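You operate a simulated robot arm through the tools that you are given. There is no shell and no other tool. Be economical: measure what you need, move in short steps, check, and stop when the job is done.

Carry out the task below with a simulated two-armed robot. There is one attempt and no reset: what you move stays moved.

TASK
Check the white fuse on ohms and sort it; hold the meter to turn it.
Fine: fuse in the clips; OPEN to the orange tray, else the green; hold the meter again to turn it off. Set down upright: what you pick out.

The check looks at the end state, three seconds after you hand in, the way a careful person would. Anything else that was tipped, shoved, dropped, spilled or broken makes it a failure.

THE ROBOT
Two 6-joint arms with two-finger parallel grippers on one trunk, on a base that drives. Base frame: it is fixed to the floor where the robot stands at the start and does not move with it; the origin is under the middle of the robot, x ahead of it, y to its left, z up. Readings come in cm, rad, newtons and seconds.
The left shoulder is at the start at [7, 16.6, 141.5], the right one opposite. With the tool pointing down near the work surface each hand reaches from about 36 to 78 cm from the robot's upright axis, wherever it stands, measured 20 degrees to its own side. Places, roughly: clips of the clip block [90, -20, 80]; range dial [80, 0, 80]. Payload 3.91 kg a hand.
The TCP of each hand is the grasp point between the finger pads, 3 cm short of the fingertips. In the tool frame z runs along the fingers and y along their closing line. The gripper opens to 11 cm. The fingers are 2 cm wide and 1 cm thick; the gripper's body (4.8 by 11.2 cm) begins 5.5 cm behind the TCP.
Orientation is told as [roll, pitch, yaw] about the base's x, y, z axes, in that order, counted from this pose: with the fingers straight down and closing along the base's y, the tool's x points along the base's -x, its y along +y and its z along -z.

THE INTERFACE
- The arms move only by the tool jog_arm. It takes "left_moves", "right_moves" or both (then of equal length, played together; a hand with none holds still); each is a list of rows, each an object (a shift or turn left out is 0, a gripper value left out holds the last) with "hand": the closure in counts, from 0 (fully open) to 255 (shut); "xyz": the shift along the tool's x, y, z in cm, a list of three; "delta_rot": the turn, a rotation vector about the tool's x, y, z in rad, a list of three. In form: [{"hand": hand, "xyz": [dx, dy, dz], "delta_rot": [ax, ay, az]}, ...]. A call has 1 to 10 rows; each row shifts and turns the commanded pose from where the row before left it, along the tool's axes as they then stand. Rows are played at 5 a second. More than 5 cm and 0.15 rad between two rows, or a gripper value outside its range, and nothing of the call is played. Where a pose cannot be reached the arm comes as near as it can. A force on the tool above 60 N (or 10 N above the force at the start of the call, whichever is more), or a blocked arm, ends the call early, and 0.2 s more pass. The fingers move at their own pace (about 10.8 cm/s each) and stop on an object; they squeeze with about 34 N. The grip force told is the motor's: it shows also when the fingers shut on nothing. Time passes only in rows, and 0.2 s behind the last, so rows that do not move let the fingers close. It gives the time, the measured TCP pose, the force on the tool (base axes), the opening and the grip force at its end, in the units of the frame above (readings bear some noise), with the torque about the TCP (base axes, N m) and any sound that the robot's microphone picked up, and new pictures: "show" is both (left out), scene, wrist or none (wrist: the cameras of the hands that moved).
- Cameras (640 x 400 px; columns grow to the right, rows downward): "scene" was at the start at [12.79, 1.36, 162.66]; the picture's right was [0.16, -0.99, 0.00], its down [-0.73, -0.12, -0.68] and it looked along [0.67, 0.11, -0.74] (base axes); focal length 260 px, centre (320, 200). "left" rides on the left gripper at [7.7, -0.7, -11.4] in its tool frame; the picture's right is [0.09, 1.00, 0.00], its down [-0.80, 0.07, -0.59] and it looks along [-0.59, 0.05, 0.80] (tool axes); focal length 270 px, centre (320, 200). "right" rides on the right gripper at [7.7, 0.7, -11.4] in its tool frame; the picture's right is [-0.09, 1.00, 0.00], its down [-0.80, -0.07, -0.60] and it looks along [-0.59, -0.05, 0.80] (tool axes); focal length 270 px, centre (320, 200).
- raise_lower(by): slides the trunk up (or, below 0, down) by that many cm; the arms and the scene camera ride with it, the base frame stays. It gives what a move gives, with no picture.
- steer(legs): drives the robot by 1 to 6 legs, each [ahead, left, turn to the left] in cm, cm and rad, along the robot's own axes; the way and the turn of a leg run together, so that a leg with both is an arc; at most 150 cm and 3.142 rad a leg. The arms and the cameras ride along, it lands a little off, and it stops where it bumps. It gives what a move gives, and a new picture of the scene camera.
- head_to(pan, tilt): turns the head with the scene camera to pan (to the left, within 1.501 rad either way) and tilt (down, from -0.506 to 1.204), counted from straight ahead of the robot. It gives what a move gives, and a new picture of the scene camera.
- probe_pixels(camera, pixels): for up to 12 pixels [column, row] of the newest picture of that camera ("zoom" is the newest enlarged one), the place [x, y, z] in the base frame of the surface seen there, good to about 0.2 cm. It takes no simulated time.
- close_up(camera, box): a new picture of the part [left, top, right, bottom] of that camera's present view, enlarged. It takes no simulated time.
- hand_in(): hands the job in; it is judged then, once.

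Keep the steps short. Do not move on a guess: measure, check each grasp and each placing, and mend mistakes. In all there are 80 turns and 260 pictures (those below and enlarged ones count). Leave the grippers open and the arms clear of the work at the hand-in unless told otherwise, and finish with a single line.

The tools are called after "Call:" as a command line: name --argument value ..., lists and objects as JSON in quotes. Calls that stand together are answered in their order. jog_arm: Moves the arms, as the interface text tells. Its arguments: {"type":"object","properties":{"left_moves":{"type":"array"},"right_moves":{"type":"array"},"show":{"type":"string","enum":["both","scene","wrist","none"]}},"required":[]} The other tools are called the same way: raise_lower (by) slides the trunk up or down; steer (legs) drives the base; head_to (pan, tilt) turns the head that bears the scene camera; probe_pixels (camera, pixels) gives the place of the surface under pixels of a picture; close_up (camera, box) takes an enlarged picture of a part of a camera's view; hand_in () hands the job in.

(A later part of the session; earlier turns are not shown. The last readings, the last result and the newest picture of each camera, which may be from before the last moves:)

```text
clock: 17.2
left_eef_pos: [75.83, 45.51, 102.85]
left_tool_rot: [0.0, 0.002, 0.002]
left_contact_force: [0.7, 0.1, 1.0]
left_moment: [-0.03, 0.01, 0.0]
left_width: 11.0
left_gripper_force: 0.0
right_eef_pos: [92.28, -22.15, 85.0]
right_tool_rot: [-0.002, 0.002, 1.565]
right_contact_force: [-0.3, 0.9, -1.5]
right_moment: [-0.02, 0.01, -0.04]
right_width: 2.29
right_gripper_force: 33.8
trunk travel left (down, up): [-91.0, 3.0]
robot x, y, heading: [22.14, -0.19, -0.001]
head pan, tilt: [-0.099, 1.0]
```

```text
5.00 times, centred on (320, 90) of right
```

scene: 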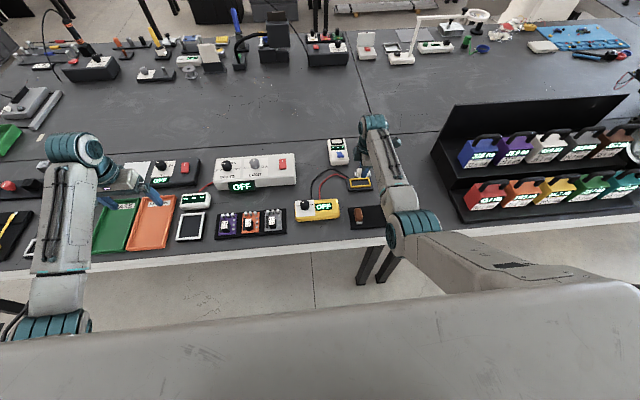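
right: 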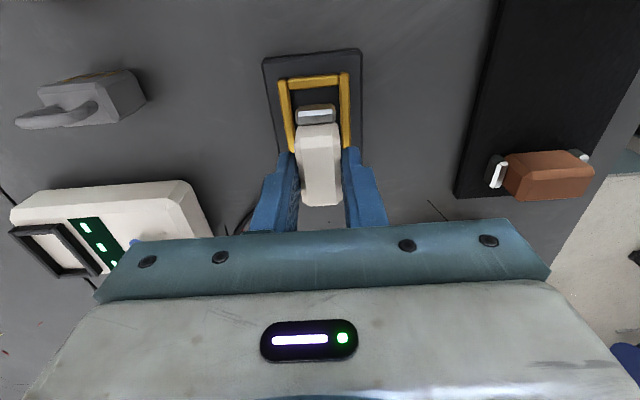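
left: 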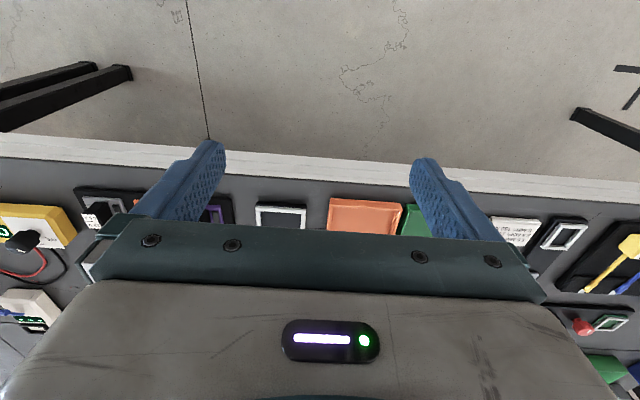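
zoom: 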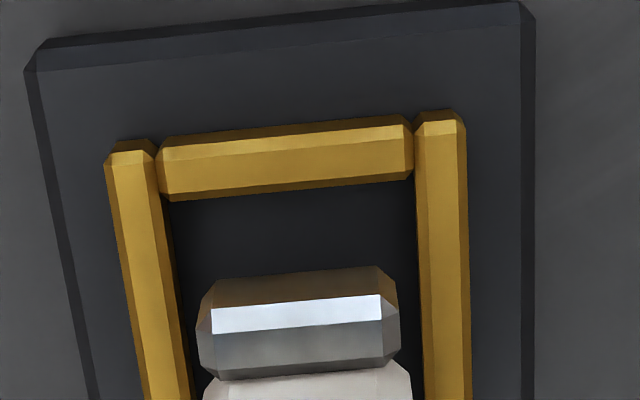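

The cap is now centred between the bars (cap 195–398, inner edges 170–418). Lowering into the clips.

Call:
jog_arm --right_moves '[{"xyz": [0, -0.05, 0.7]}, {"xyz": [0, 0, 0.6]}, {"xyz": [0, 0, 0.4]}, {}]' --show "wrist"

Call:
close_up --camera "scene" --box '[336, 158, 400, 198]'

Call:
close_up --camera "right" --box '[256, 60, 384, 140]'

```text
clock: 18.2
left_eef_pos: [75.77, 45.44, 102.97]
left_tool_rot: [0.001, 0.001, -0.001]
left_contact_force: [-0.6, 0.0, 0.0]
left_moment: [-0.01, 0.03, -0.04]
left_width: 10.99
left_gripper_force: 0.1
right_eef_pos: [92.31, -22.12, 83.46]
right_tool_rot: [-0.002, 0.0, 1.566]
right_contact_force: [-0.5, -0.2, -0.2]
right_moment: [0.01, 0.01, 0.0]
right_width: 2.3
right_gripper_force: 33.7
trunk travel left (down, up): [-91.0, 3.0]
robot x, y, heading: [22.37, 0.05, 0.002]
head pan, tilt: [-0.099, 1.0]
```

right: 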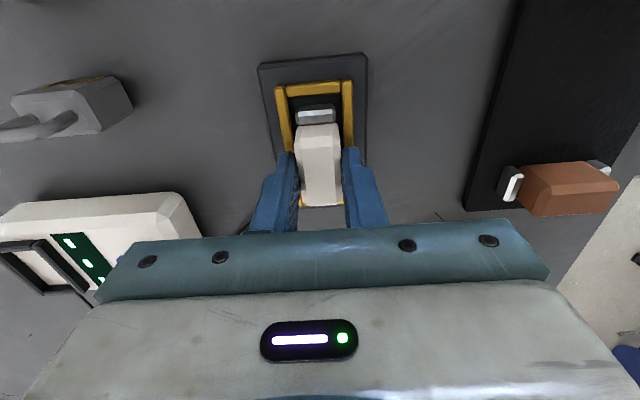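

```text
10.00 times, centred on (368, 178) of scene
```

zoom: 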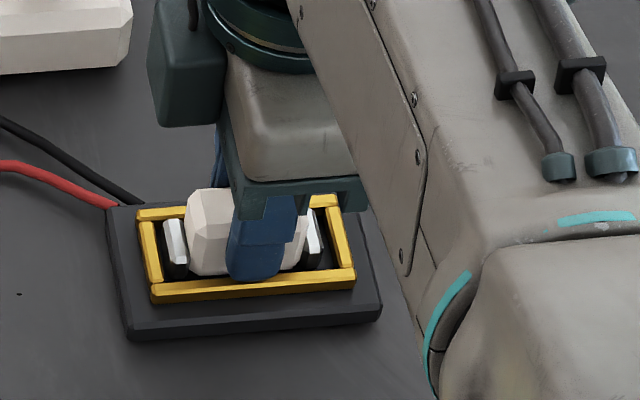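

```text
5.00 times, centred on (320, 100) of right
```

zoom: 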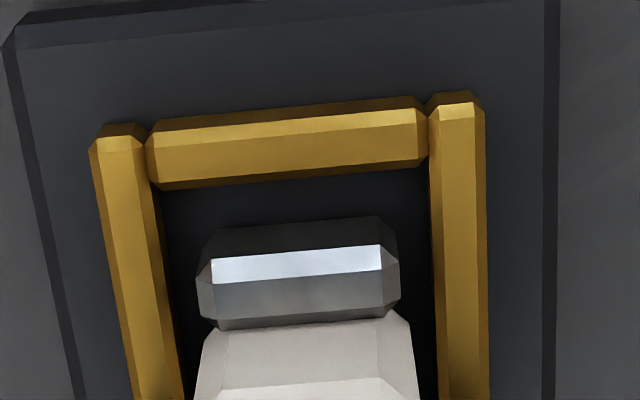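

The fuse is inside the frame with even gaps. I'll lower the last bit until contact and check the force.

Call:
jog_arm --right_moves '[{"xyz": [0, 0, 0.2]}, {"xyz": [0, 0, 0.1]}, {}]' --show "none"

```text
clock: 19.0
left_eef_pos: [75.71, 45.42, 103.11]
left_tool_rot: [0.0, 0.0, 0.002]
left_contact_force: [-0.1, -0.1, 0.2]
left_moment: [-0.04, 0.04, -0.02]
left_width: 11.0
left_gripper_force: 0.1
right_eef_pos: [92.34, -22.13, 83.33]
right_tool_rot: [-0.007, 0.0, 1.568]
right_contact_force: [2.0, 0.0, 9.6]
right_moment: [0.15, 0.1, -0.01]
right_width: 2.3
right_gripper_force: 33.8
trunk travel left (down, up): [-91.0, 3.0]
robot x, y, heading: [21.67, 0.24, -0.002]
head pan, tilt: [-0.099, 1.0]
```

It has touched down with 9.6 N upward. I'll ease off a little, open, and lift away.

Call:
jog_arm --right_moves '[{"xyz": [0, 0, -0.1]}, {"hand": 150}, {}, {}, {"xyz": [0, 0, -2]}, {"xyz": [0, 0, -4]}, {}]' --show "wrist"

Call:
close_up --camera "scene" --box '[320, 150, 400, 200]'

```text
clock: 20.6
left_eef_pos: [75.99, 45.46, 103.03]
left_tool_rot: [-0.001, 0.002, -0.001]
left_contact_force: [0.0, -0.7, -0.8]
left_moment: [-0.01, 0.02, 0.04]
left_width: 10.97
left_gripper_force: 0.1
right_eef_pos: [92.29, -22.1, 89.28]
right_tool_rot: [-0.001, 0.001, 1.568]
right_contact_force: [0.5, 0.0, -0.6]
right_moment: [-0.04, 0.03, 0.01]
right_width: 4.55
right_gripper_force: 0.1
trunk travel left (down, up): [-91.0, 3.0]
robot x, y, heading: [21.99, 0.3, 0.004]
head pan, tilt: [-0.099, 1.0]
```

right: 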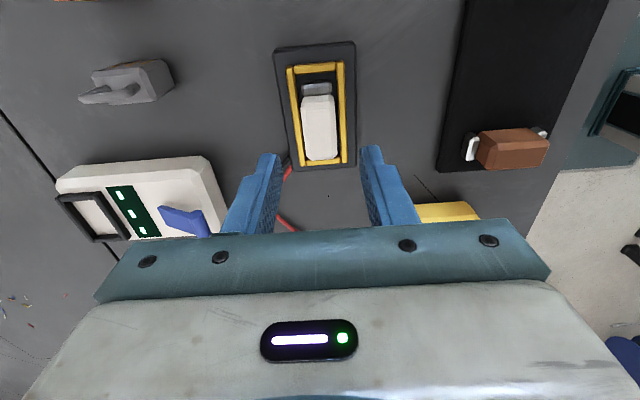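

```text
8.00 times, centred on (360, 175) of scene
```

zoom: 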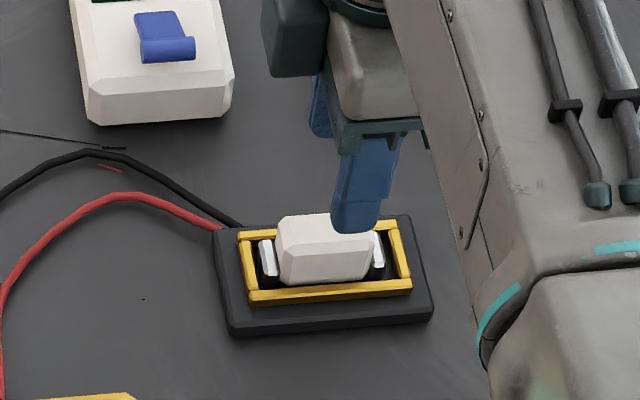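

The fuse is seated in the clips, upright. Next is the meter. I'll bring the right hand above its free end, opened fully, and the left hand over toward the knob side, still high.

Call:
jog_arm --right_moves '[{"hand": 0, "xyz": [0, 0, -3]}, {"xyz": [-2, 4, 0]}, {"xyz": [-2, 4, 0]}, {"xyz": [-2, 3, 0]}, {"xyz": [-3, 0.3, 0]}, {}]' --left_moves '[{"xyz": [0, -4.9, 0]}, {"xyz": [0, -4.9, 0]}, {"xyz": [0, -4.9, 0]}, {"xyz": [0, -4.9, 0]}, {"xyz": [0, -4.9, 0]}, {"xyz": [0, -4.9, 0]}]' --show "both"

```text
clock: 22.0
left_eef_pos: [77.15, 17.46, 98.17]
left_tool_rot: [0.003, -0.001, 0.0]
left_contact_force: [-0.9, -0.1, -0.8]
left_moment: [0.04, 0.0, 0.01]
left_width: 11.02
left_gripper_force: 0.1
left hand out of reach, approached as far as the arm can: row 1, 2, 3, 4
right_eef_pos: [81.09, -13.4, 92.28]
right_tool_rot: [-0.002, -0.001, 1.567]
right_contact_force: [0.1, 0.2, -0.1]
right_moment: [0.03, 0.01, -0.02]
right_width: 11.0
right_gripper_force: 0.0
trunk travel left (down, up): [-91.0, 3.0]
robot x, y, heading: [21.81, -0.22, 0.003]
head pan, tilt: [-0.099, 1.0]
```

scene: 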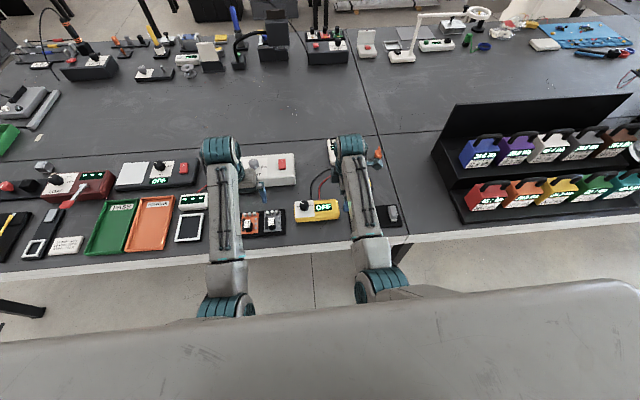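
right: 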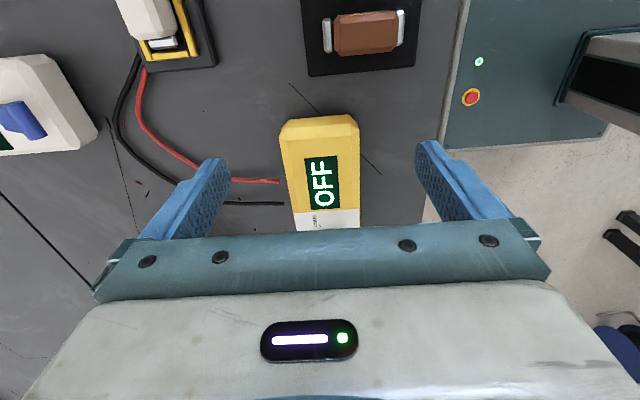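
left: 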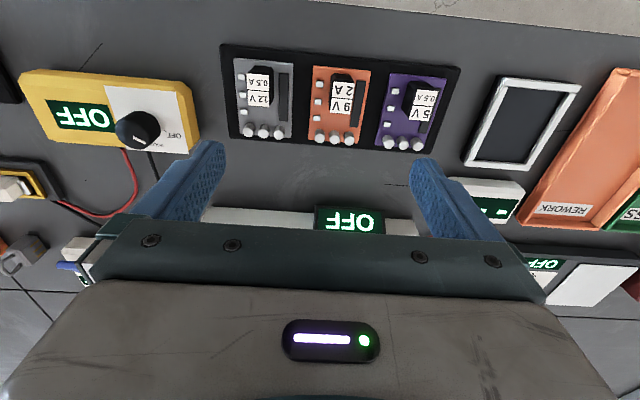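

I can see the meter from both hands. I'll zoom in on the dial labels and measure the meter edges and wires.

Call:
close_up --camera "left" --box '[10, 60, 210, 185]'

Call:
probe_pixels --camera "right" --pixels '[[282, 135], [358, 130], [281, 150], [360, 150], [318, 118], [310, 125], [278, 181], [284, 204], [240, 181], [160, 135], [280, 215], [362, 215]]'

Call:
close_up --camera "left" --box '[90, 70, 210, 145]'

```text
3.20 times, centred on (110, 122) of left
```

zoom: 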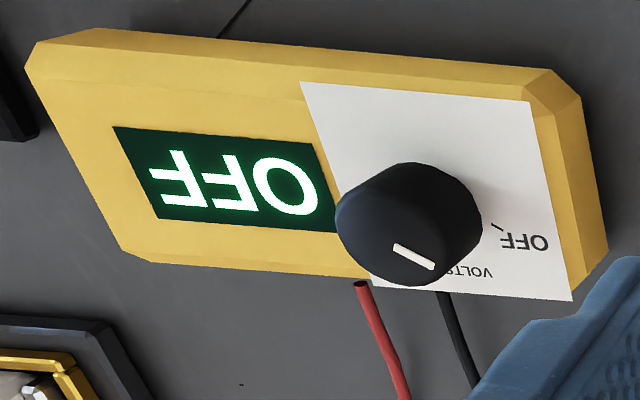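

```text
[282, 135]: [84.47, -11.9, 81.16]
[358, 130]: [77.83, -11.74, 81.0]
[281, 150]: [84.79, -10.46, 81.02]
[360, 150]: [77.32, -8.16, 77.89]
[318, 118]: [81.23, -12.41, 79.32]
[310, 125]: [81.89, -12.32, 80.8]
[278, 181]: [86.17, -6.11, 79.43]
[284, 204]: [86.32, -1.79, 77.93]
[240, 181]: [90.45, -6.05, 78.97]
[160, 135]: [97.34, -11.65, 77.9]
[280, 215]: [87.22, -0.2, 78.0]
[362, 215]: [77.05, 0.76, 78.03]
```

```text
5.33 times, centred on (150, 108) of left
```

zoom: 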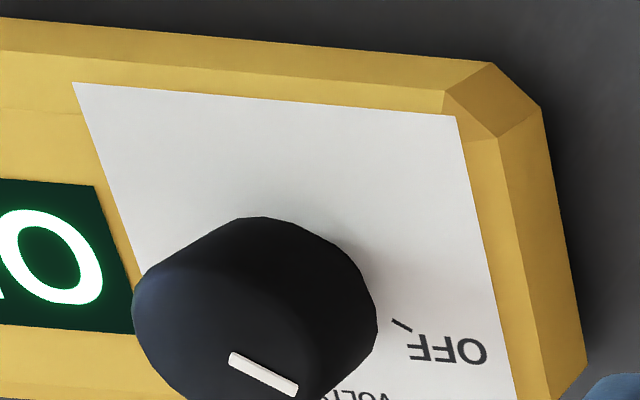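

The dial runs from OFF at the left tick, through VOLTS ahead, to OHMS at the right, so it turns clockwise. The meter spans x 77.4–84.9 and y -12.4 to 3.5, and the red wire leaves it at y -6. I'll tilt the right hand away from the left one and lower it around the free end.

Call:
jog_arm --right_moves '[{"xyz": [-3.2, 0, 0]}, {"delta_rot": [0, -0.15, 0]}, {"delta_rot": [0, -0.15, 0]}, {"xyz": [0.74, 0, 2.39]}, {"xyz": [0.74, 0, 2.39]}, {}]' --show "both"

```text
clock: 23.4
left_eef_pos: [77.24, 17.89, 98.04]
left_tool_rot: [0.0, -0.001, 0.0]
left_contact_force: [-0.6, -0.1, 0.6]
left_moment: [0.01, 0.02, 0.0]
left_width: 10.99
left_gripper_force: 0.0
right_eef_pos: [80.91, -9.95, 87.31]
right_tool_rot: [-0.002, -0.3, 1.569]
right_contact_force: [-0.1, -0.2, -0.3]
right_moment: [0.02, -0.01, -0.01]
right_width: 11.01
right_gripper_force: 0.1
trunk travel left (down, up): [-91.0, 3.0]
robot x, y, heading: [21.87, -0.18, -0.003]
head pan, tilt: [-0.099, 1.0]
```

scene: 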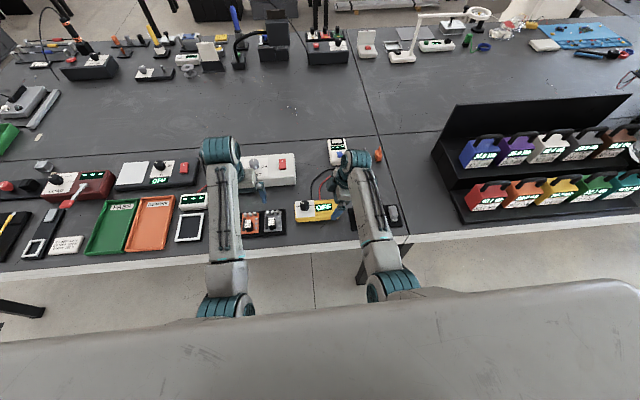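
right: 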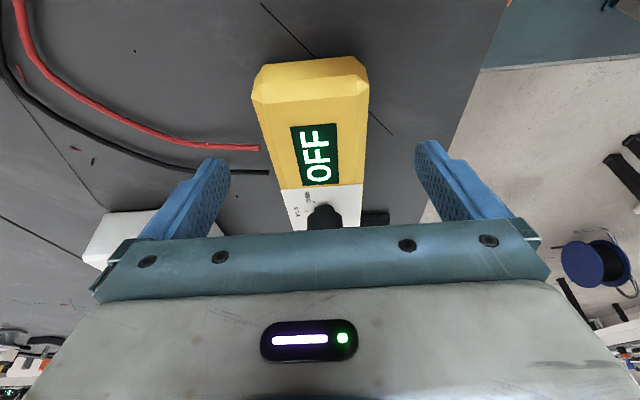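

Call:
probe_pixels --camera "right" --pixels '[[250, 148], [215, 145], [190, 139], [160, 128], [130, 115], [256, 100], [367, 95], [262, 170], [365, 170], [310, 62], [222, 162], [425, 145]]'

```text
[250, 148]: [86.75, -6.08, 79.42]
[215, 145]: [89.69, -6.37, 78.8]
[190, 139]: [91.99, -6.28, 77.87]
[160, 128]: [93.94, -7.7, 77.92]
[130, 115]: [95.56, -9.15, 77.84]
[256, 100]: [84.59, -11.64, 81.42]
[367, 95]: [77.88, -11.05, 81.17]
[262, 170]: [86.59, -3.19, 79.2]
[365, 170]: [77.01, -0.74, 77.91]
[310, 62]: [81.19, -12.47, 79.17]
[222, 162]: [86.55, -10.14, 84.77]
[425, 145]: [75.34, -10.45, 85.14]
```

The wires are clear of the fingers, with the red one at y about -6.1 and the tips at y about -9.5. Descending the last 5 cm and centring by +0.2 in x.

Call:
jog_arm --right_moves '[{"xyz": [0.59, -0.2, 1.91]}, {"xyz": [0.59, 0, 1.91]}, {"xyz": [0.3, 0, 0.95]}, {}]' --show "wrist"

```text
clock: 24.4
left_eef_pos: [77.22, 17.79, 98.06]
left_tool_rot: [0.0, 0.001, 0.001]
left_contact_force: [-0.2, 0.0, 1.3]
left_moment: [0.0, -0.01, -0.06]
left_width: 11.01
left_gripper_force: 0.0
right_eef_pos: [81.14, -9.89, 82.12]
right_tool_rot: [-0.001, -0.3, 1.57]
right_contact_force: [-0.3, 0.0, -0.1]
right_moment: [0.01, 0.02, 0.06]
right_width: 11.02
right_gripper_force: 0.0
trunk travel left (down, up): [-91.0, 3.0]
robot x, y, heading: [21.88, -0.12, -0.003]
head pan, tilt: [-0.099, 1.0]
```

right: 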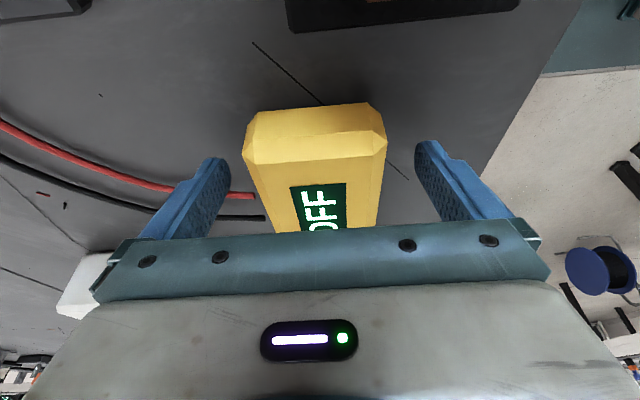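

The right fingers straddle the meter evenly. Before gripping, I'll bring the left hand over the knob at (81,0), still high, and pre-turn it so the whole clockwise sweep fits.

Call:
jog_arm --left_moves '[{"hand": 140, "xyz": [-1, -4.5, 0]}, {"xyz": [-1, -4.5, 0]}, {"xyz": [-1, -4.5, 0]}, {"xyz": [-0.8, -4.2, 0]}, {"delta_rot": [0, 0, -0.15]}, {"delta_rot": [0, 0, -0.15]}, {"delta_rot": [0, 0, -0.15]}, {"delta_rot": [0, 0, -0.15]}, {}]' --show "both"

```text
clock: 25.2
left_eef_pos: [80.6, 16.16, 95.28]
left_tool_rot: [0.154, 0.011, 0.067]
left_contact_force: [-0.5, -0.4, -0.7]
left_moment: [-0.01, 0.02, -0.01]
left_width: 4.96
left_gripper_force: 0.2
left hand out of reach, approached as far as the arm can: row 3
right_eef_pos: [81.25, -9.75, 82.18]
right_tool_rot: [0.001, -0.3, 1.569]
right_contact_force: [0.3, -0.6, 0.6]
right_moment: [0.01, 0.01, 0.02]
right_width: 11.01
right_gripper_force: 0.1
trunk travel left (down, up): [-91.0, 3.0]
robot x, y, heading: [22.04, 0.33, -0.002]
head pan, tilt: [-0.099, 1.0]
stopped in row 3 (left hand): the arm was blocked; the commanded pose is now the measured one
```

scene: 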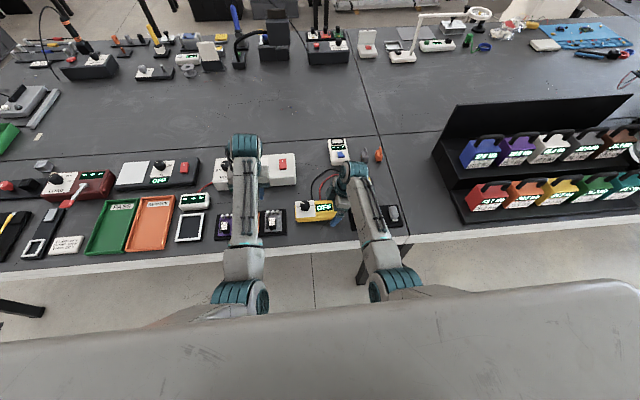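
left: 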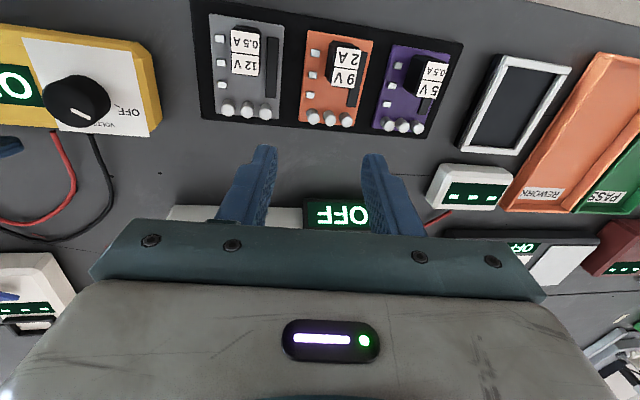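

The left arm stalled because the pose at that height is out of its reach and left a small roll. I'll undo the roll and lower the hand a bit first, checking the heights of nearby things.

Call:
probe_pixels --camera "left" --pixels '[[190, 215], [245, 35], [345, 50], [335, 215], [430, 70], [75, 100], [340, 118]]'

Call:
jog_arm --left_moves '[{"delta_rot": [0.15, 0, 0]}, {"xyz": [0, 0, 2.5]}, {"xyz": [0, 0, 2.5]}, {}]' --show "wrist"

```text
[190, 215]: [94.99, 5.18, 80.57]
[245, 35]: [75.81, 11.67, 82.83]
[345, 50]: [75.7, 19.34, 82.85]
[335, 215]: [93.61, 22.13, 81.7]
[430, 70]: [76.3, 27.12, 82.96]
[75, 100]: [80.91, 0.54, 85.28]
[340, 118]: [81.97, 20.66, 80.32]
```

```text
clock: 26.2
left_eef_pos: [80.51, 16.02, 90.39]
left_tool_rot: [0.002, 0.007, 0.063]
left_contact_force: [-0.3, 0.0, 0.2]
left_moment: [0.02, 0.01, 0.02]
left_width: 5.0
left_gripper_force: 0.0
right_eef_pos: [81.29, -9.74, 82.26]
right_tool_rot: [-0.002, -0.298, 1.57]
right_contact_force: [-0.6, 0.6, 0.0]
right_moment: [-0.04, -0.02, -0.01]
right_width: 10.99
right_gripper_force: 0.0
trunk travel left (down, up): [-91.0, 3.0]
robot x, y, heading: [21.93, -0.11, 0.002]
head pan, tilt: [-0.099, 1.0]
```

left: 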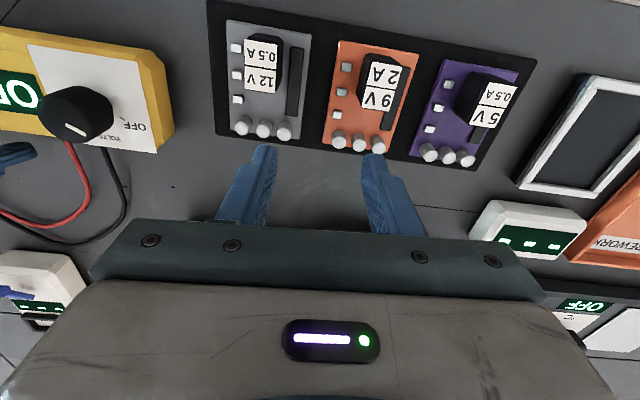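

Roll is fixed and everything below the fingertips (87.4) is under 83, apart from the knob at 85.3. Moving the left hand toward the knob.

Call:
jog_arm --left_moves '[{"xyz": [0.1, -4, -0.6]}, {"xyz": [0.1, -4, 0]}, {"xyz": [0.1, -4, 0]}, {"xyz": [0.2, -3.9, 0]}, {}]' --show "both"

```text
clock: 27.1
left_eef_pos: [81.97, 13.92, 88.03]
left_tool_rot: [0.156, 0.002, 0.132]
left_contact_force: [0.1, -0.8, 0.1]
left_moment: [0.01, 0.0, 0.02]
left_width: 4.97
left_gripper_force: 0.1
left hand out of reach, approached as far as the arm can: row 4
right_eef_pos: [81.34, -9.9, 82.25]
right_tool_rot: [-0.002, -0.3, 1.569]
right_contact_force: [-0.4, 0.0, 0.5]
right_moment: [0.01, 0.0, 0.02]
right_width: 11.0
right_gripper_force: 0.1
trunk travel left (down, up): [-91.0, 3.0]
robot x, y, heading: [22.01, 0.26, 0.0]
head pan, tilt: [-0.099, 1.0]
stopped in row 4 (left hand): the arm was blocked; the commanded pose is now the measured one
```

scene: 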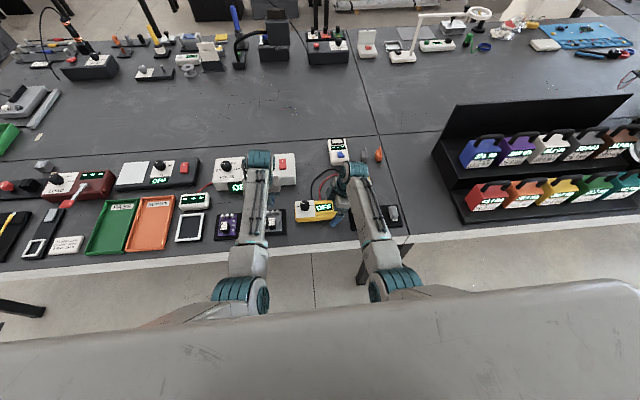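
left: 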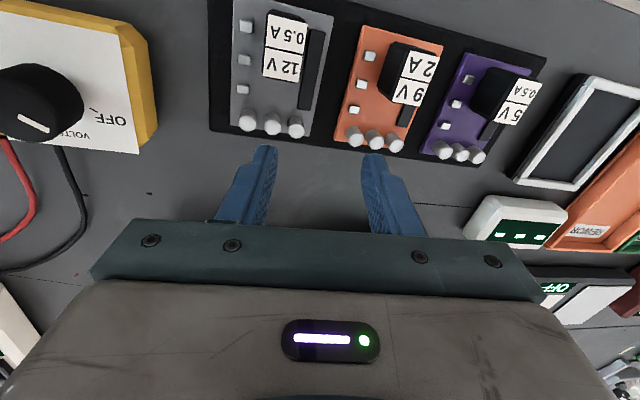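

The left arm is blocked again around y about 14 with no force on the tool, so something above the wrist or a joint is limiting it. I'll probe where the arm parts and trunk are.

Call:
probe_pixels --camera "scene" --pixels '[[245, 290], [255, 235], [258, 160], [250, 310], [390, 285], [375, 230], [355, 165], [320, 330], [160, 330], [480, 330], [320, 380], [220, 310]]'

Call:
head_to --pan 0.2 --tilt 1.204

```text
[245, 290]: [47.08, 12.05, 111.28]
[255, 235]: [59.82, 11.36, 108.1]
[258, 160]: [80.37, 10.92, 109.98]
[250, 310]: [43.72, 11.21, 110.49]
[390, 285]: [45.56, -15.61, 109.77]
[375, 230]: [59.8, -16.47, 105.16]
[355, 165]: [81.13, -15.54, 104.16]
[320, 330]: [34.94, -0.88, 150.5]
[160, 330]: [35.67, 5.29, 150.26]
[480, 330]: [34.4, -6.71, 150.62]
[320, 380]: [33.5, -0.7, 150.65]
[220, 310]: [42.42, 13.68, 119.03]
```

```text
clock: 27.9
left_eef_pos: [81.79, 14.08, 88.13]
left_tool_rot: [0.152, -0.001, 0.132]
left_contact_force: [0.2, -0.4, 0.4]
left_moment: [0.07, -0.01, 0.01]
left_width: 4.96
left_gripper_force: 0.1
right_eef_pos: [81.16, -9.81, 82.28]
right_tool_rot: [-0.003, -0.3, 1.567]
right_contact_force: [-0.3, -0.3, 0.2]
right_moment: [-0.02, -0.01, 0.05]
right_width: 10.99
right_gripper_force: 0.3
trunk travel left (down, up): [-91.0, 3.0]
robot x, y, heading: [21.85, 0.03, -0.001]
head pan, tilt: [0.201, 1.201]
```

scene: 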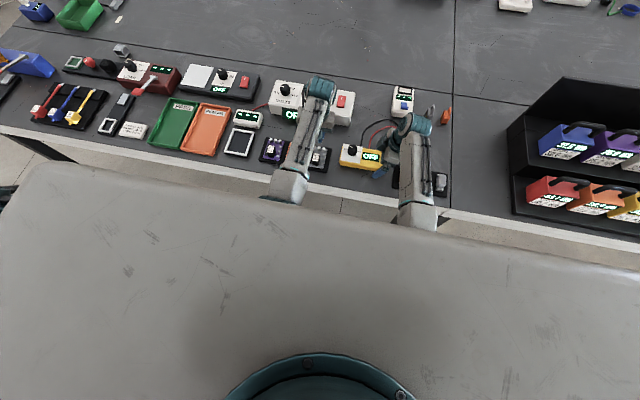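

The left elbow is at y about 12, close to the trunk, while the right one with its turned wrist sits further out. I'll undo the roll, back off, and turn the left wrist the mirrored way (yaw about -1.1).

Call:
jog_arm --left_moves '[{"delta_rot": [0.15, 0, 0]}, {"xyz": [0, 3, -2.5]}, {"delta_rot": [0, 0, 0.15]}, {"delta_rot": [0, 0, 0.15]}, {"delta_rot": [0, 0, 0.15]}, {"delta_rot": [0, 0, 0.15]}, {"delta_rot": [0, 0, 0.15]}, {"delta_rot": [0, 0, 0.15]}, {"delta_rot": [0, 0, 0.15]}, {"delta_rot": [0, 0, 0.15]}]' --show "scene"

```text
clock: 30.1
left_eef_pos: [81.45, 16.9, 90.66]
left_tool_rot: [0.001, 0.003, -1.069]
left_contact_force: [-0.2, -0.5, -0.2]
left_moment: [0.02, 0.02, 0.05]
left_width: 4.98
left_gripper_force: 0.1
right_eef_pos: [81.2, -9.91, 82.22]
right_tool_rot: [0.0, -0.301, 1.569]
right_contact_force: [0.4, -0.5, 0.7]
right_moment: [0.03, 0.01, 0.02]
right_width: 10.99
right_gripper_force: 0.1
trunk travel left (down, up): [-91.0, 3.0]
robot x, y, heading: [21.75, 0.2, 0.0]
head pan, tilt: [0.201, 1.201]
```

scene: 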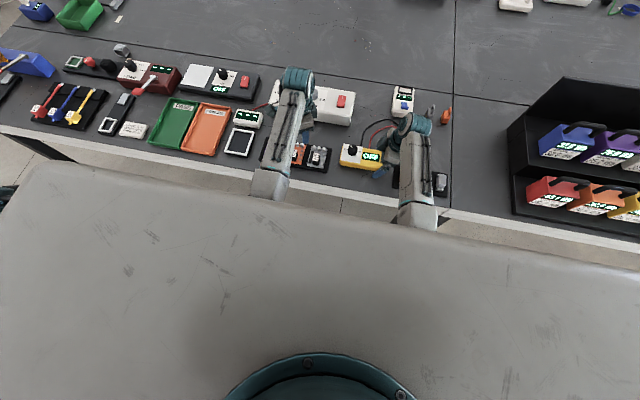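

Now moving inward in 2.5–3 cm steps with this wrist turn.

Call:
jog_arm --left_moves '[{"xyz": [-2.63, -1.446, 0]}, {"xyz": [-2.63, -1.446, 0]}, {}]' --show "scene"

```text
clock: 30.9
left_eef_pos: [81.48, 12.34, 90.25]
left_tool_rot: [0.011, 0.02, -1.058]
left_contact_force: [0.2, 0.7, -0.5]
left_moment: [-0.03, 0.0, 0.0]
left_width: 4.98
left_gripper_force: 0.1
right_eef_pos: [81.12, -9.75, 82.25]
right_tool_rot: [-0.001, -0.298, 1.569]
right_contact_force: [0.3, 0.5, 0.1]
right_moment: [-0.02, 0.02, -0.01]
right_width: 11.0
right_gripper_force: 0.1
trunk travel left (down, up): [-91.0, 3.0]
robot x, y, heading: [21.72, -0.01, 0.007]
head pan, tilt: [0.201, 1.201]
```

scene: 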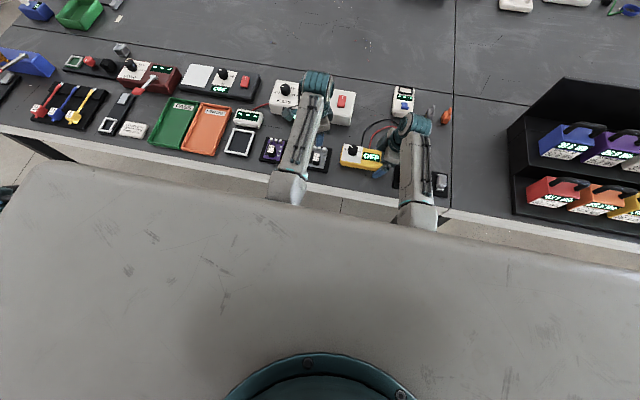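

Still limited near y about 12, so each arm's plane can't cross closer to the trunk's middle. The fix is to shift the robot right about 12 cm so the left hand reaches the knob vertically, with the right hand leaning more to hold the meter. I'll lift both hands first.

Call:
jog_arm --left_moves '[{"xyz": [0.88, 0.48, -2]}, {}, {}]' --right_moves '[{"xyz": [-1.18, 0, -3.82]}, {"xyz": [-1.18, 0, -3.82]}, {}]' --show "none"

Call:
steer --legs '[[0, -12.5, 0]]'

Call:
head_to --pan 0.2 --tilt 0.9

```text
clock: 31.7
left_eef_pos: [81.44, 12.63, 92.31]
left_tool_rot: [0.005, 0.013, -1.064]
left_contact_force: [0.4, 0.0, -0.5]
left_moment: [0.02, 0.02, 0.02]
left_width: 4.93
left_gripper_force: 0.1
right_eef_pos: [81.26, -10.04, 90.36]
right_tool_rot: [-0.001, -0.301, 1.569]
right_contact_force: [-0.2, 0.8, 0.2]
right_moment: [0.01, -0.02, -0.02]
right_width: 11.02
right_gripper_force: 0.0
trunk travel left (down, up): [-91.0, 3.0]
robot x, y, heading: [22.2, 0.08, -0.001]
head pan, tilt: [0.201, 1.201]
```

```text
clock: 33.0
left_eef_pos: [81.61, 0.39, 92.52]
left_tool_rot: [0.006, 0.01, -1.062]
left_contact_force: [0.0, -0.6, -0.7]
left_moment: [0.01, -0.03, -0.02]
left_width: 4.94
left_gripper_force: 0.0
right_eef_pos: [81.27, -22.02, 90.19]
right_tool_rot: [-0.002, -0.299, 1.571]
right_contact_force: [-0.5, 0.6, 0.1]
right_moment: [-0.02, 0.05, -0.01]
right_width: 11.01
right_gripper_force: 0.1
trunk travel left (down, up): [-91.0, 3.0]
robot x, y, heading: [21.7, -12.36, 0.002]
head pan, tilt: [0.201, 1.201]
```

scene: 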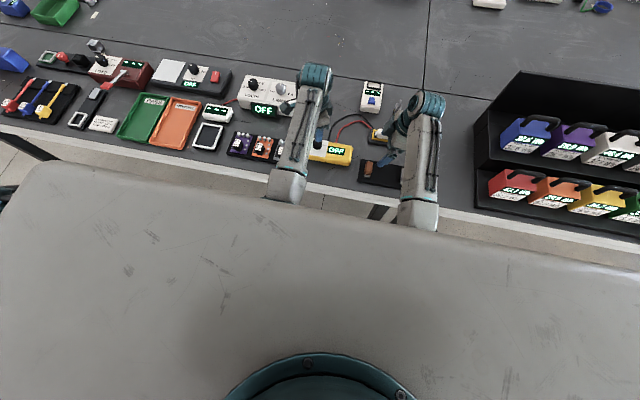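

```text
clock: 33.8
left_eef_pos: [81.53, 0.36, 92.56]
left_tool_rot: [0.008, 0.014, -1.062]
left_contact_force: [-0.6, -0.4, -0.3]
left_moment: [0.02, -0.01, -0.05]
left_width: 4.97
left_gripper_force: 0.0
right_eef_pos: [81.33, -22.13, 90.18]
right_tool_rot: [-0.002, -0.304, 1.571]
right_contact_force: [0.2, -0.7, 0.4]
right_moment: [0.02, 0.03, -0.02]
right_width: 11.02
right_gripper_force: 0.0
trunk travel left (down, up): [-91.0, 3.0]
robot x, y, heading: [21.96, -12.38, 0.006]
head pan, tilt: [0.201, 0.901]
```

scene: 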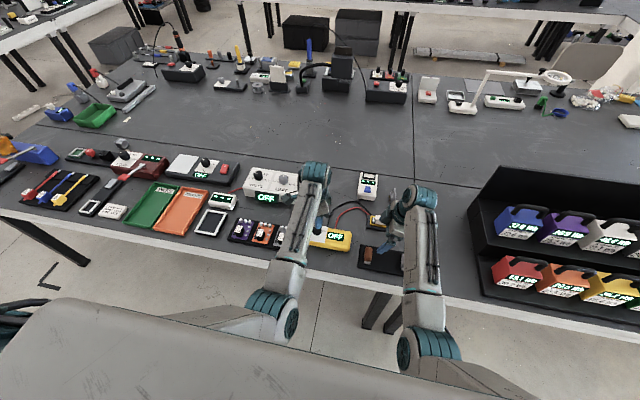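

The left hand is now right over the knob. I'll lean the right hand to about 0.53 rad and slide it left over the meter's free end, watching for blocking.

Call:
jog_arm --right_moves '[{"delta_rot": [0, -0.15, 0]}, {"delta_rot": [0, -0.08, 0]}, {"xyz": [-3.05, 0, 1.79]}, {"xyz": [-3.05, 0, 1.79]}, {"xyz": [-3.05, 0, 1.79]}, {}]' --show "both"

```text
clock: 35.4
left_eef_pos: [81.72, 0.5, 92.58]
left_tool_rot: [0.01, 0.014, -1.062]
left_contact_force: [0.3, -0.2, 0.2]
left_moment: [0.0, -0.04, 0.02]
left_width: 4.93
left_gripper_force: 0.0
right_eef_pos: [81.61, -14.39, 89.11]
right_tool_rot: [0.002, -0.487, 1.554]
right_contact_force: [0.3, 0.4, 1.0]
right_moment: [0.01, 0.01, 0.04]
right_width: 11.01
right_gripper_force: 0.1
trunk travel left (down, up): [-91.0, 3.0]
robot x, y, heading: [21.85, -12.35, 0.004]
head pan, tilt: [0.201, 0.901]
stopped in row 6 (right hand): the arm was blocked; the commanded pose is now the measured one
```

scene: 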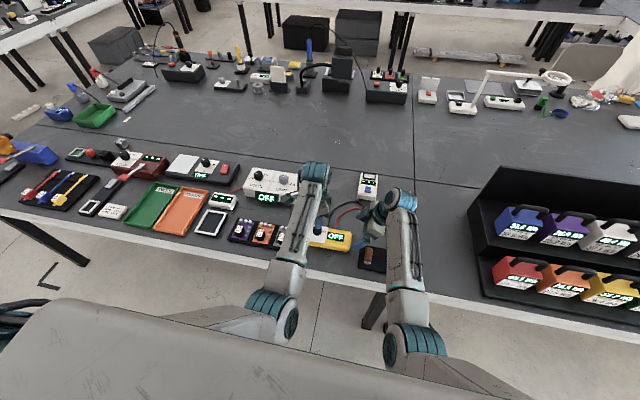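
right: 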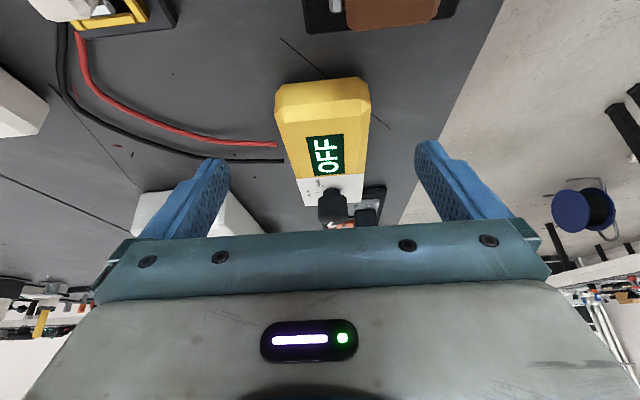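

The right arm is blocked at y -14.4. Leaning it further to about 0.75 rad moves its wrist outward and frees it, and its fingertips still reach the meter end. I'll do that and centre it in x.

Call:
jog_arm --right_moves '[{"delta_rot": [0, -0.13, 0]}, {"delta_rot": [0, -0.13, 0]}, {}, {"xyz": [-1.24, 0.4, 1.16]}, {}]' --show "both"

```text
clock: 36.5
left_eef_pos: [81.58, 0.25, 92.56]
left_tool_rot: [0.008, 0.015, -1.06]
left_contact_force: [-0.1, 0.1, 0.4]
left_moment: [-0.02, 0.02, -0.02]
left_width: 4.96
left_gripper_force: 0.1
right_eef_pos: [81.03, -12.58, 89.03]
right_tool_rot: [0.002, -0.752, 1.555]
right_contact_force: [0.2, 0.0, -0.6]
right_moment: [0.01, 0.02, -0.05]
right_width: 10.99
right_gripper_force: 0.0
trunk travel left (down, up): [-91.0, 3.0]
robot x, y, heading: [21.95, -12.23, 0.005]
head pan, tilt: [0.201, 0.901]
```

scene: 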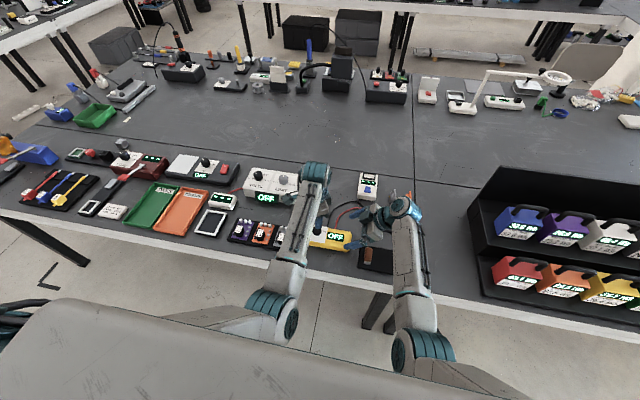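
right: 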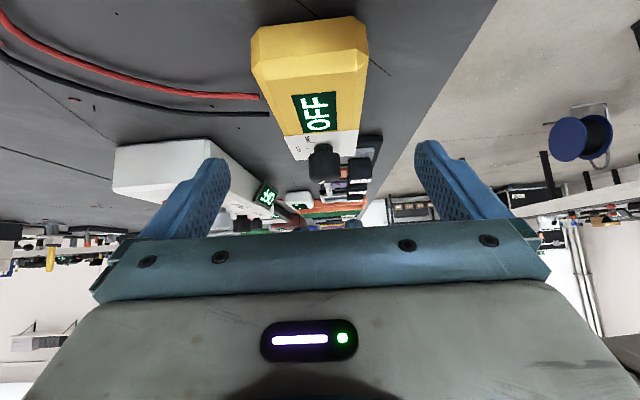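

The right hand is in place. I'll lower it about 6.6 cm around the meter end, watching force and fuse-rack clearance.

Call:
jog_arm --right_moves '[{"xyz": [1.5, -0.1, 1.6]}, {"xyz": [1.5, 0, 1.6]}, {}]' --show "both"

Call:
close_up --camera "scene" --box '[300, 180, 428, 260]'

```text
clock: 37.4
left_eef_pos: [81.73, 0.33, 92.59]
left_tool_rot: [0.007, 0.014, -1.062]
left_contact_force: [-0.6, 0.5, 0.4]
left_moment: [0.0, 0.0, 0.02]
left_width: 4.97
left_gripper_force: 0.1
right_eef_pos: [81.17, -12.63, 84.57]
right_tool_rot: [0.001, -0.754, 1.554]
right_contact_force: [0.0, -0.1, 0.5]
right_moment: [-0.01, -0.01, 0.01]
right_width: 11.0
right_gripper_force: 0.1
trunk travel left (down, up): [-91.0, 3.0]
robot x, y, heading: [21.94, -12.55, 0.001]
head pan, tilt: [0.201, 0.901]
```

scene: 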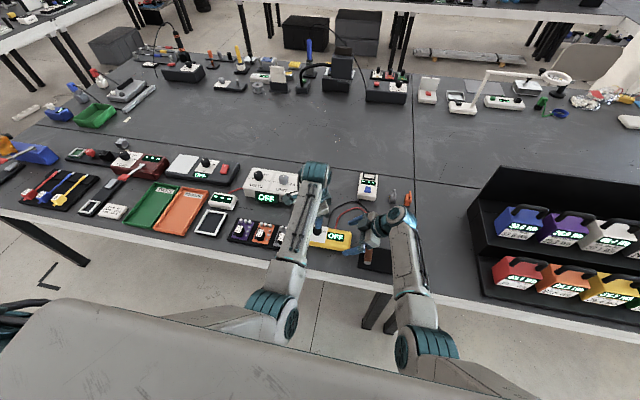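
right: 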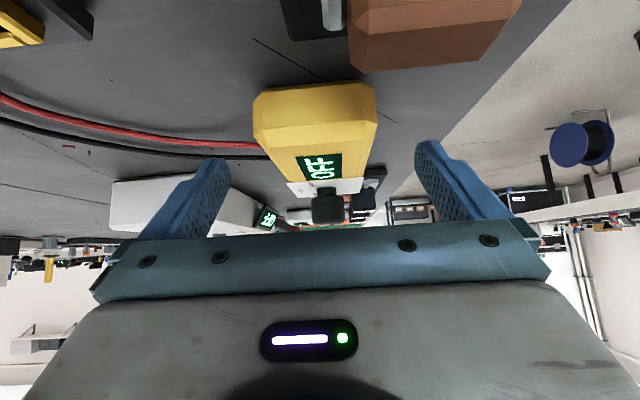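

```text
5.00 times, centred on (364, 220) of scene
```

zoom: 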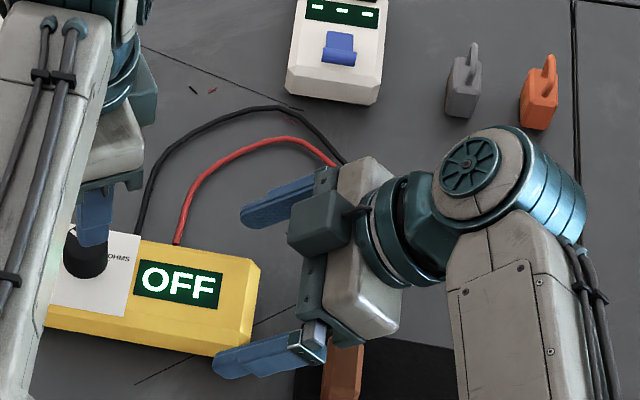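

Clearance to the brown fuse is about 2.5 cm. Descending the last 2.1 cm.

Call:
jog_arm --right_moves '[{"xyz": [0.75, 0, 0.8]}, {"xyz": [0.7, 0, 0.74]}, {}]' --show "wrist"

Call:
close_up --camera "scene" --box '[300, 190, 412, 260]'

```text
clock: 38.1
left_eef_pos: [81.59, 0.43, 92.69]
left_tool_rot: [0.008, 0.012, -1.061]
left_contact_force: [0.3, 0.4, 0.4]
left_moment: [-0.03, -0.03, -0.02]
left_width: 5.0
left_gripper_force: 0.0
right_eef_pos: [81.12, -12.54, 82.51]
right_tool_rot: [0.0, -0.752, 1.553]
right_contact_force: [-0.4, -0.5, -0.3]
right_moment: [0.0, -0.03, -0.01]
right_width: 11.03
right_gripper_force: 0.1
trunk travel left (down, up): [-91.0, 3.0]
robot x, y, heading: [21.98, -11.95, 0.003]
head pan, tilt: [0.201, 0.901]
```

right: 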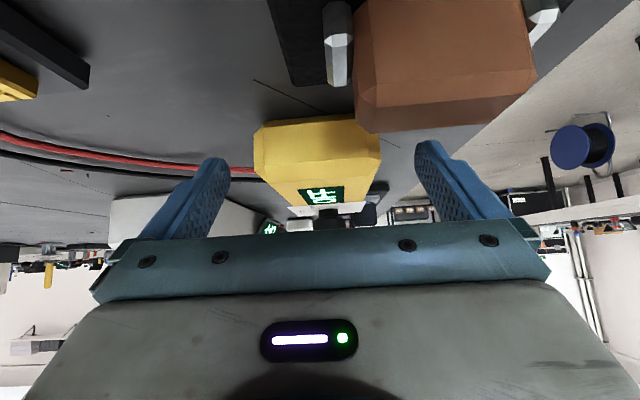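

```text
5.71 times, centred on (356, 225) of scene
```

zoom: 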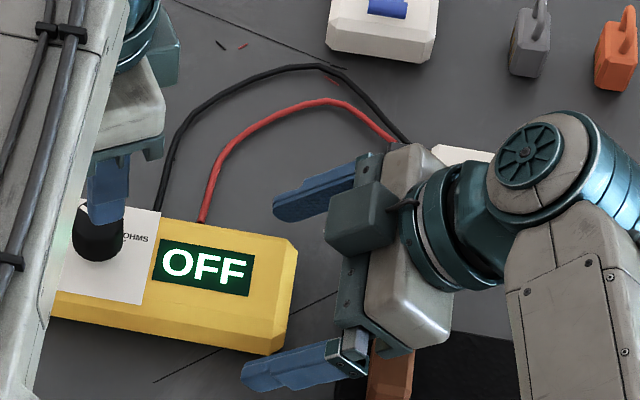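

The right fingers bracket the meter. Closing to hold it.

Call:
jog_arm --right_moves '[{"hand": 140}, {"hand": 255}, {}, {}]' --left_moves '[{}, {}, {}, {}]' --show "wrist"

Call:
close_up --camera "left" --box '[220, 60, 420, 185]'

```text
clock: 39.1
left_eef_pos: [81.67, 0.39, 92.59]
left_tool_rot: [0.01, 0.011, -1.059]
left_contact_force: [-0.1, 0.5, 0.2]
left_moment: [0.02, 0.0, -0.01]
left_width: 4.97
left_gripper_force: 0.0
right_eef_pos: [81.23, -12.67, 82.55]
right_tool_rot: [0.001, -0.753, 1.554]
right_contact_force: [0.7, -1.5, 0.1]
right_moment: [0.02, -0.04, 0.01]
right_width: 7.16
right_gripper_force: 33.8
trunk travel left (down, up): [-91.0, 3.0]
robot x, y, heading: [21.91, -12.27, 0.005]
head pan, tilt: [0.201, 0.901]
```

right: 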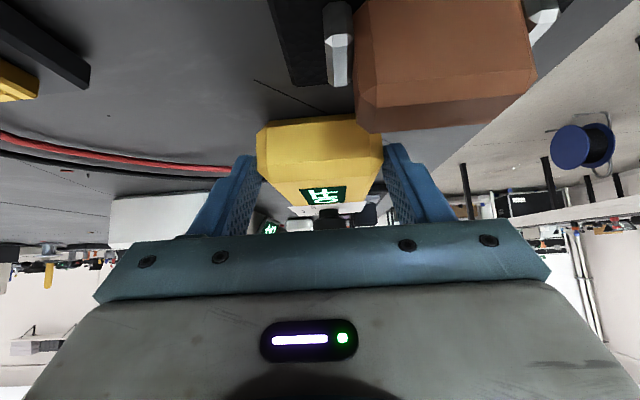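
left: 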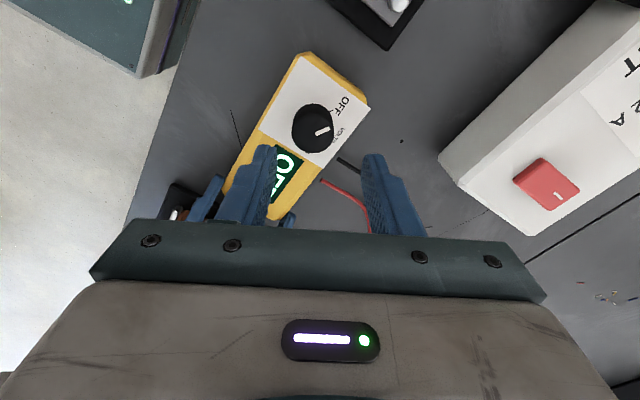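

```text
3.20 times, centred on (320, 122) of left
```

zoom: 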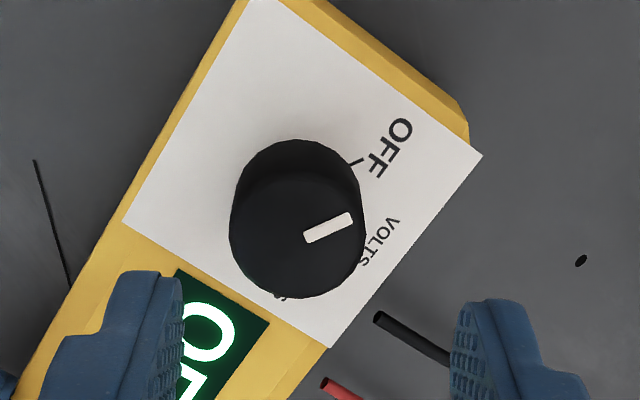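

The meter is held at width 7.16, 33.8 N. I'll measure the knob's centre and labels from the left camera.

Call:
probe_pixels --camera "zoom" --pixels '[[308, 236], [350, 216], [240, 220], [362, 235], [300, 185], [300, 290], [356, 162], [388, 147], [378, 245], [281, 296], [476, 155], [128, 220]]'

```text
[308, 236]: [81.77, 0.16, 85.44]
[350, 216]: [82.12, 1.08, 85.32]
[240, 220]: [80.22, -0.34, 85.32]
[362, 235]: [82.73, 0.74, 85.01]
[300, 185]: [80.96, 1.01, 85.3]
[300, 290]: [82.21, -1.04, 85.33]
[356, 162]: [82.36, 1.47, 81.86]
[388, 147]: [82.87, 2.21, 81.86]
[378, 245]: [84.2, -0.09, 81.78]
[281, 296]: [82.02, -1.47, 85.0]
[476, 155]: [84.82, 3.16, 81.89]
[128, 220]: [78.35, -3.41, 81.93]
```

The knob centre is (81.4, 0.0), with OFF at +57°, VOLTS at 0° and OHMS at about -57°. I'll turn the left hand back to yaw about 0 so it can sweep 2 rad clockwise, and centre it over the knob.

Call:
jog_arm --left_moves '[{"delta_rot": [0, 0, -0.15]}, {"delta_rot": [0, 0, -0.15]}, {"delta_rot": [0, 0, -0.15]}, {"delta_rot": [0, 0, -0.15]}, {"delta_rot": [0, 0, -0.15]}, {"delta_rot": [0, 0, -0.15]}, {"delta_rot": [0, 0, -0.15]}, {"xyz": [0.22, -0.38, 2]}, {}]' --show "wrist"

```text
clock: 41.1
left_eef_pos: [81.43, 0.18, 90.7]
left_tool_rot: [0.018, -0.002, -0.011]
left_contact_force: [0.5, 0.1, 0.8]
left_moment: [0.01, 0.01, -0.01]
left_width: 4.94
left_gripper_force: 0.1
right_eef_pos: [81.17, -12.67, 82.54]
right_tool_rot: [0.001, -0.753, 1.553]
right_contact_force: [0.8, 0.3, 1.9]
right_moment: [0.01, -0.03, 0.05]
right_width: 7.16
right_gripper_force: 34.0
trunk travel left (down, up): [-91.0, 3.0]
robot x, y, heading: [21.59, -12.04, 0.005]
head pan, tilt: [0.201, 0.901]
```

left: 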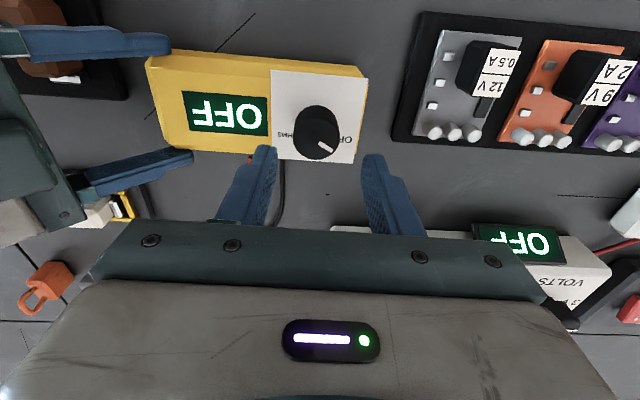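

The knob is centred between the left fingers. I'll confirm its place and go down to TCP z about 86 (tips about 83, panel at 81.9).

Call:
probe_pixels --camera "left" --pixels '[[294, 130], [340, 130], [316, 108], [316, 150], [318, 140], [328, 149]]'

Call:
jog_arm --left_moves '[{"xyz": [0, 0, 1.5]}, {"xyz": [0, 0, 1.5]}, {"xyz": [0, 0, 0.8]}, {}]' --show "wrist"

```text
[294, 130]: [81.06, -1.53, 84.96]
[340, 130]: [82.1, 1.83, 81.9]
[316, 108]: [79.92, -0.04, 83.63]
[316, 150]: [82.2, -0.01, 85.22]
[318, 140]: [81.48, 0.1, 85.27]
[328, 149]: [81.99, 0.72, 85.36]
```

```text
clock: 42.1
left_eef_pos: [81.21, 0.0, 86.77]
left_tool_rot: [0.013, 0.001, -0.011]
left_contact_force: [-0.3, 0.4, -0.3]
left_moment: [0.02, 0.02, 0.01]
left_width: 4.97
left_gripper_force: 0.0
right_eef_pos: [81.12, -12.62, 82.6]
right_tool_rot: [0.002, -0.753, 1.553]
right_contact_force: [0.9, -0.4, 0.9]
right_moment: [0.01, -0.04, 0.07]
right_width: 7.12
right_gripper_force: 34.1
trunk travel left (down, up): [-91.0, 3.0]
robot x, y, heading: [21.33, -12.48, -0.002]
head pan, tilt: [0.201, 0.901]
```

left: 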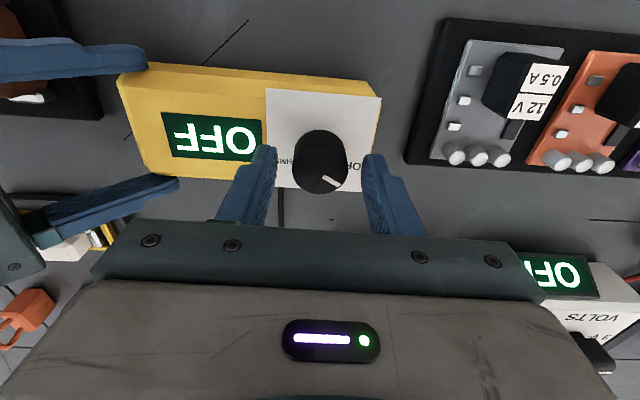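

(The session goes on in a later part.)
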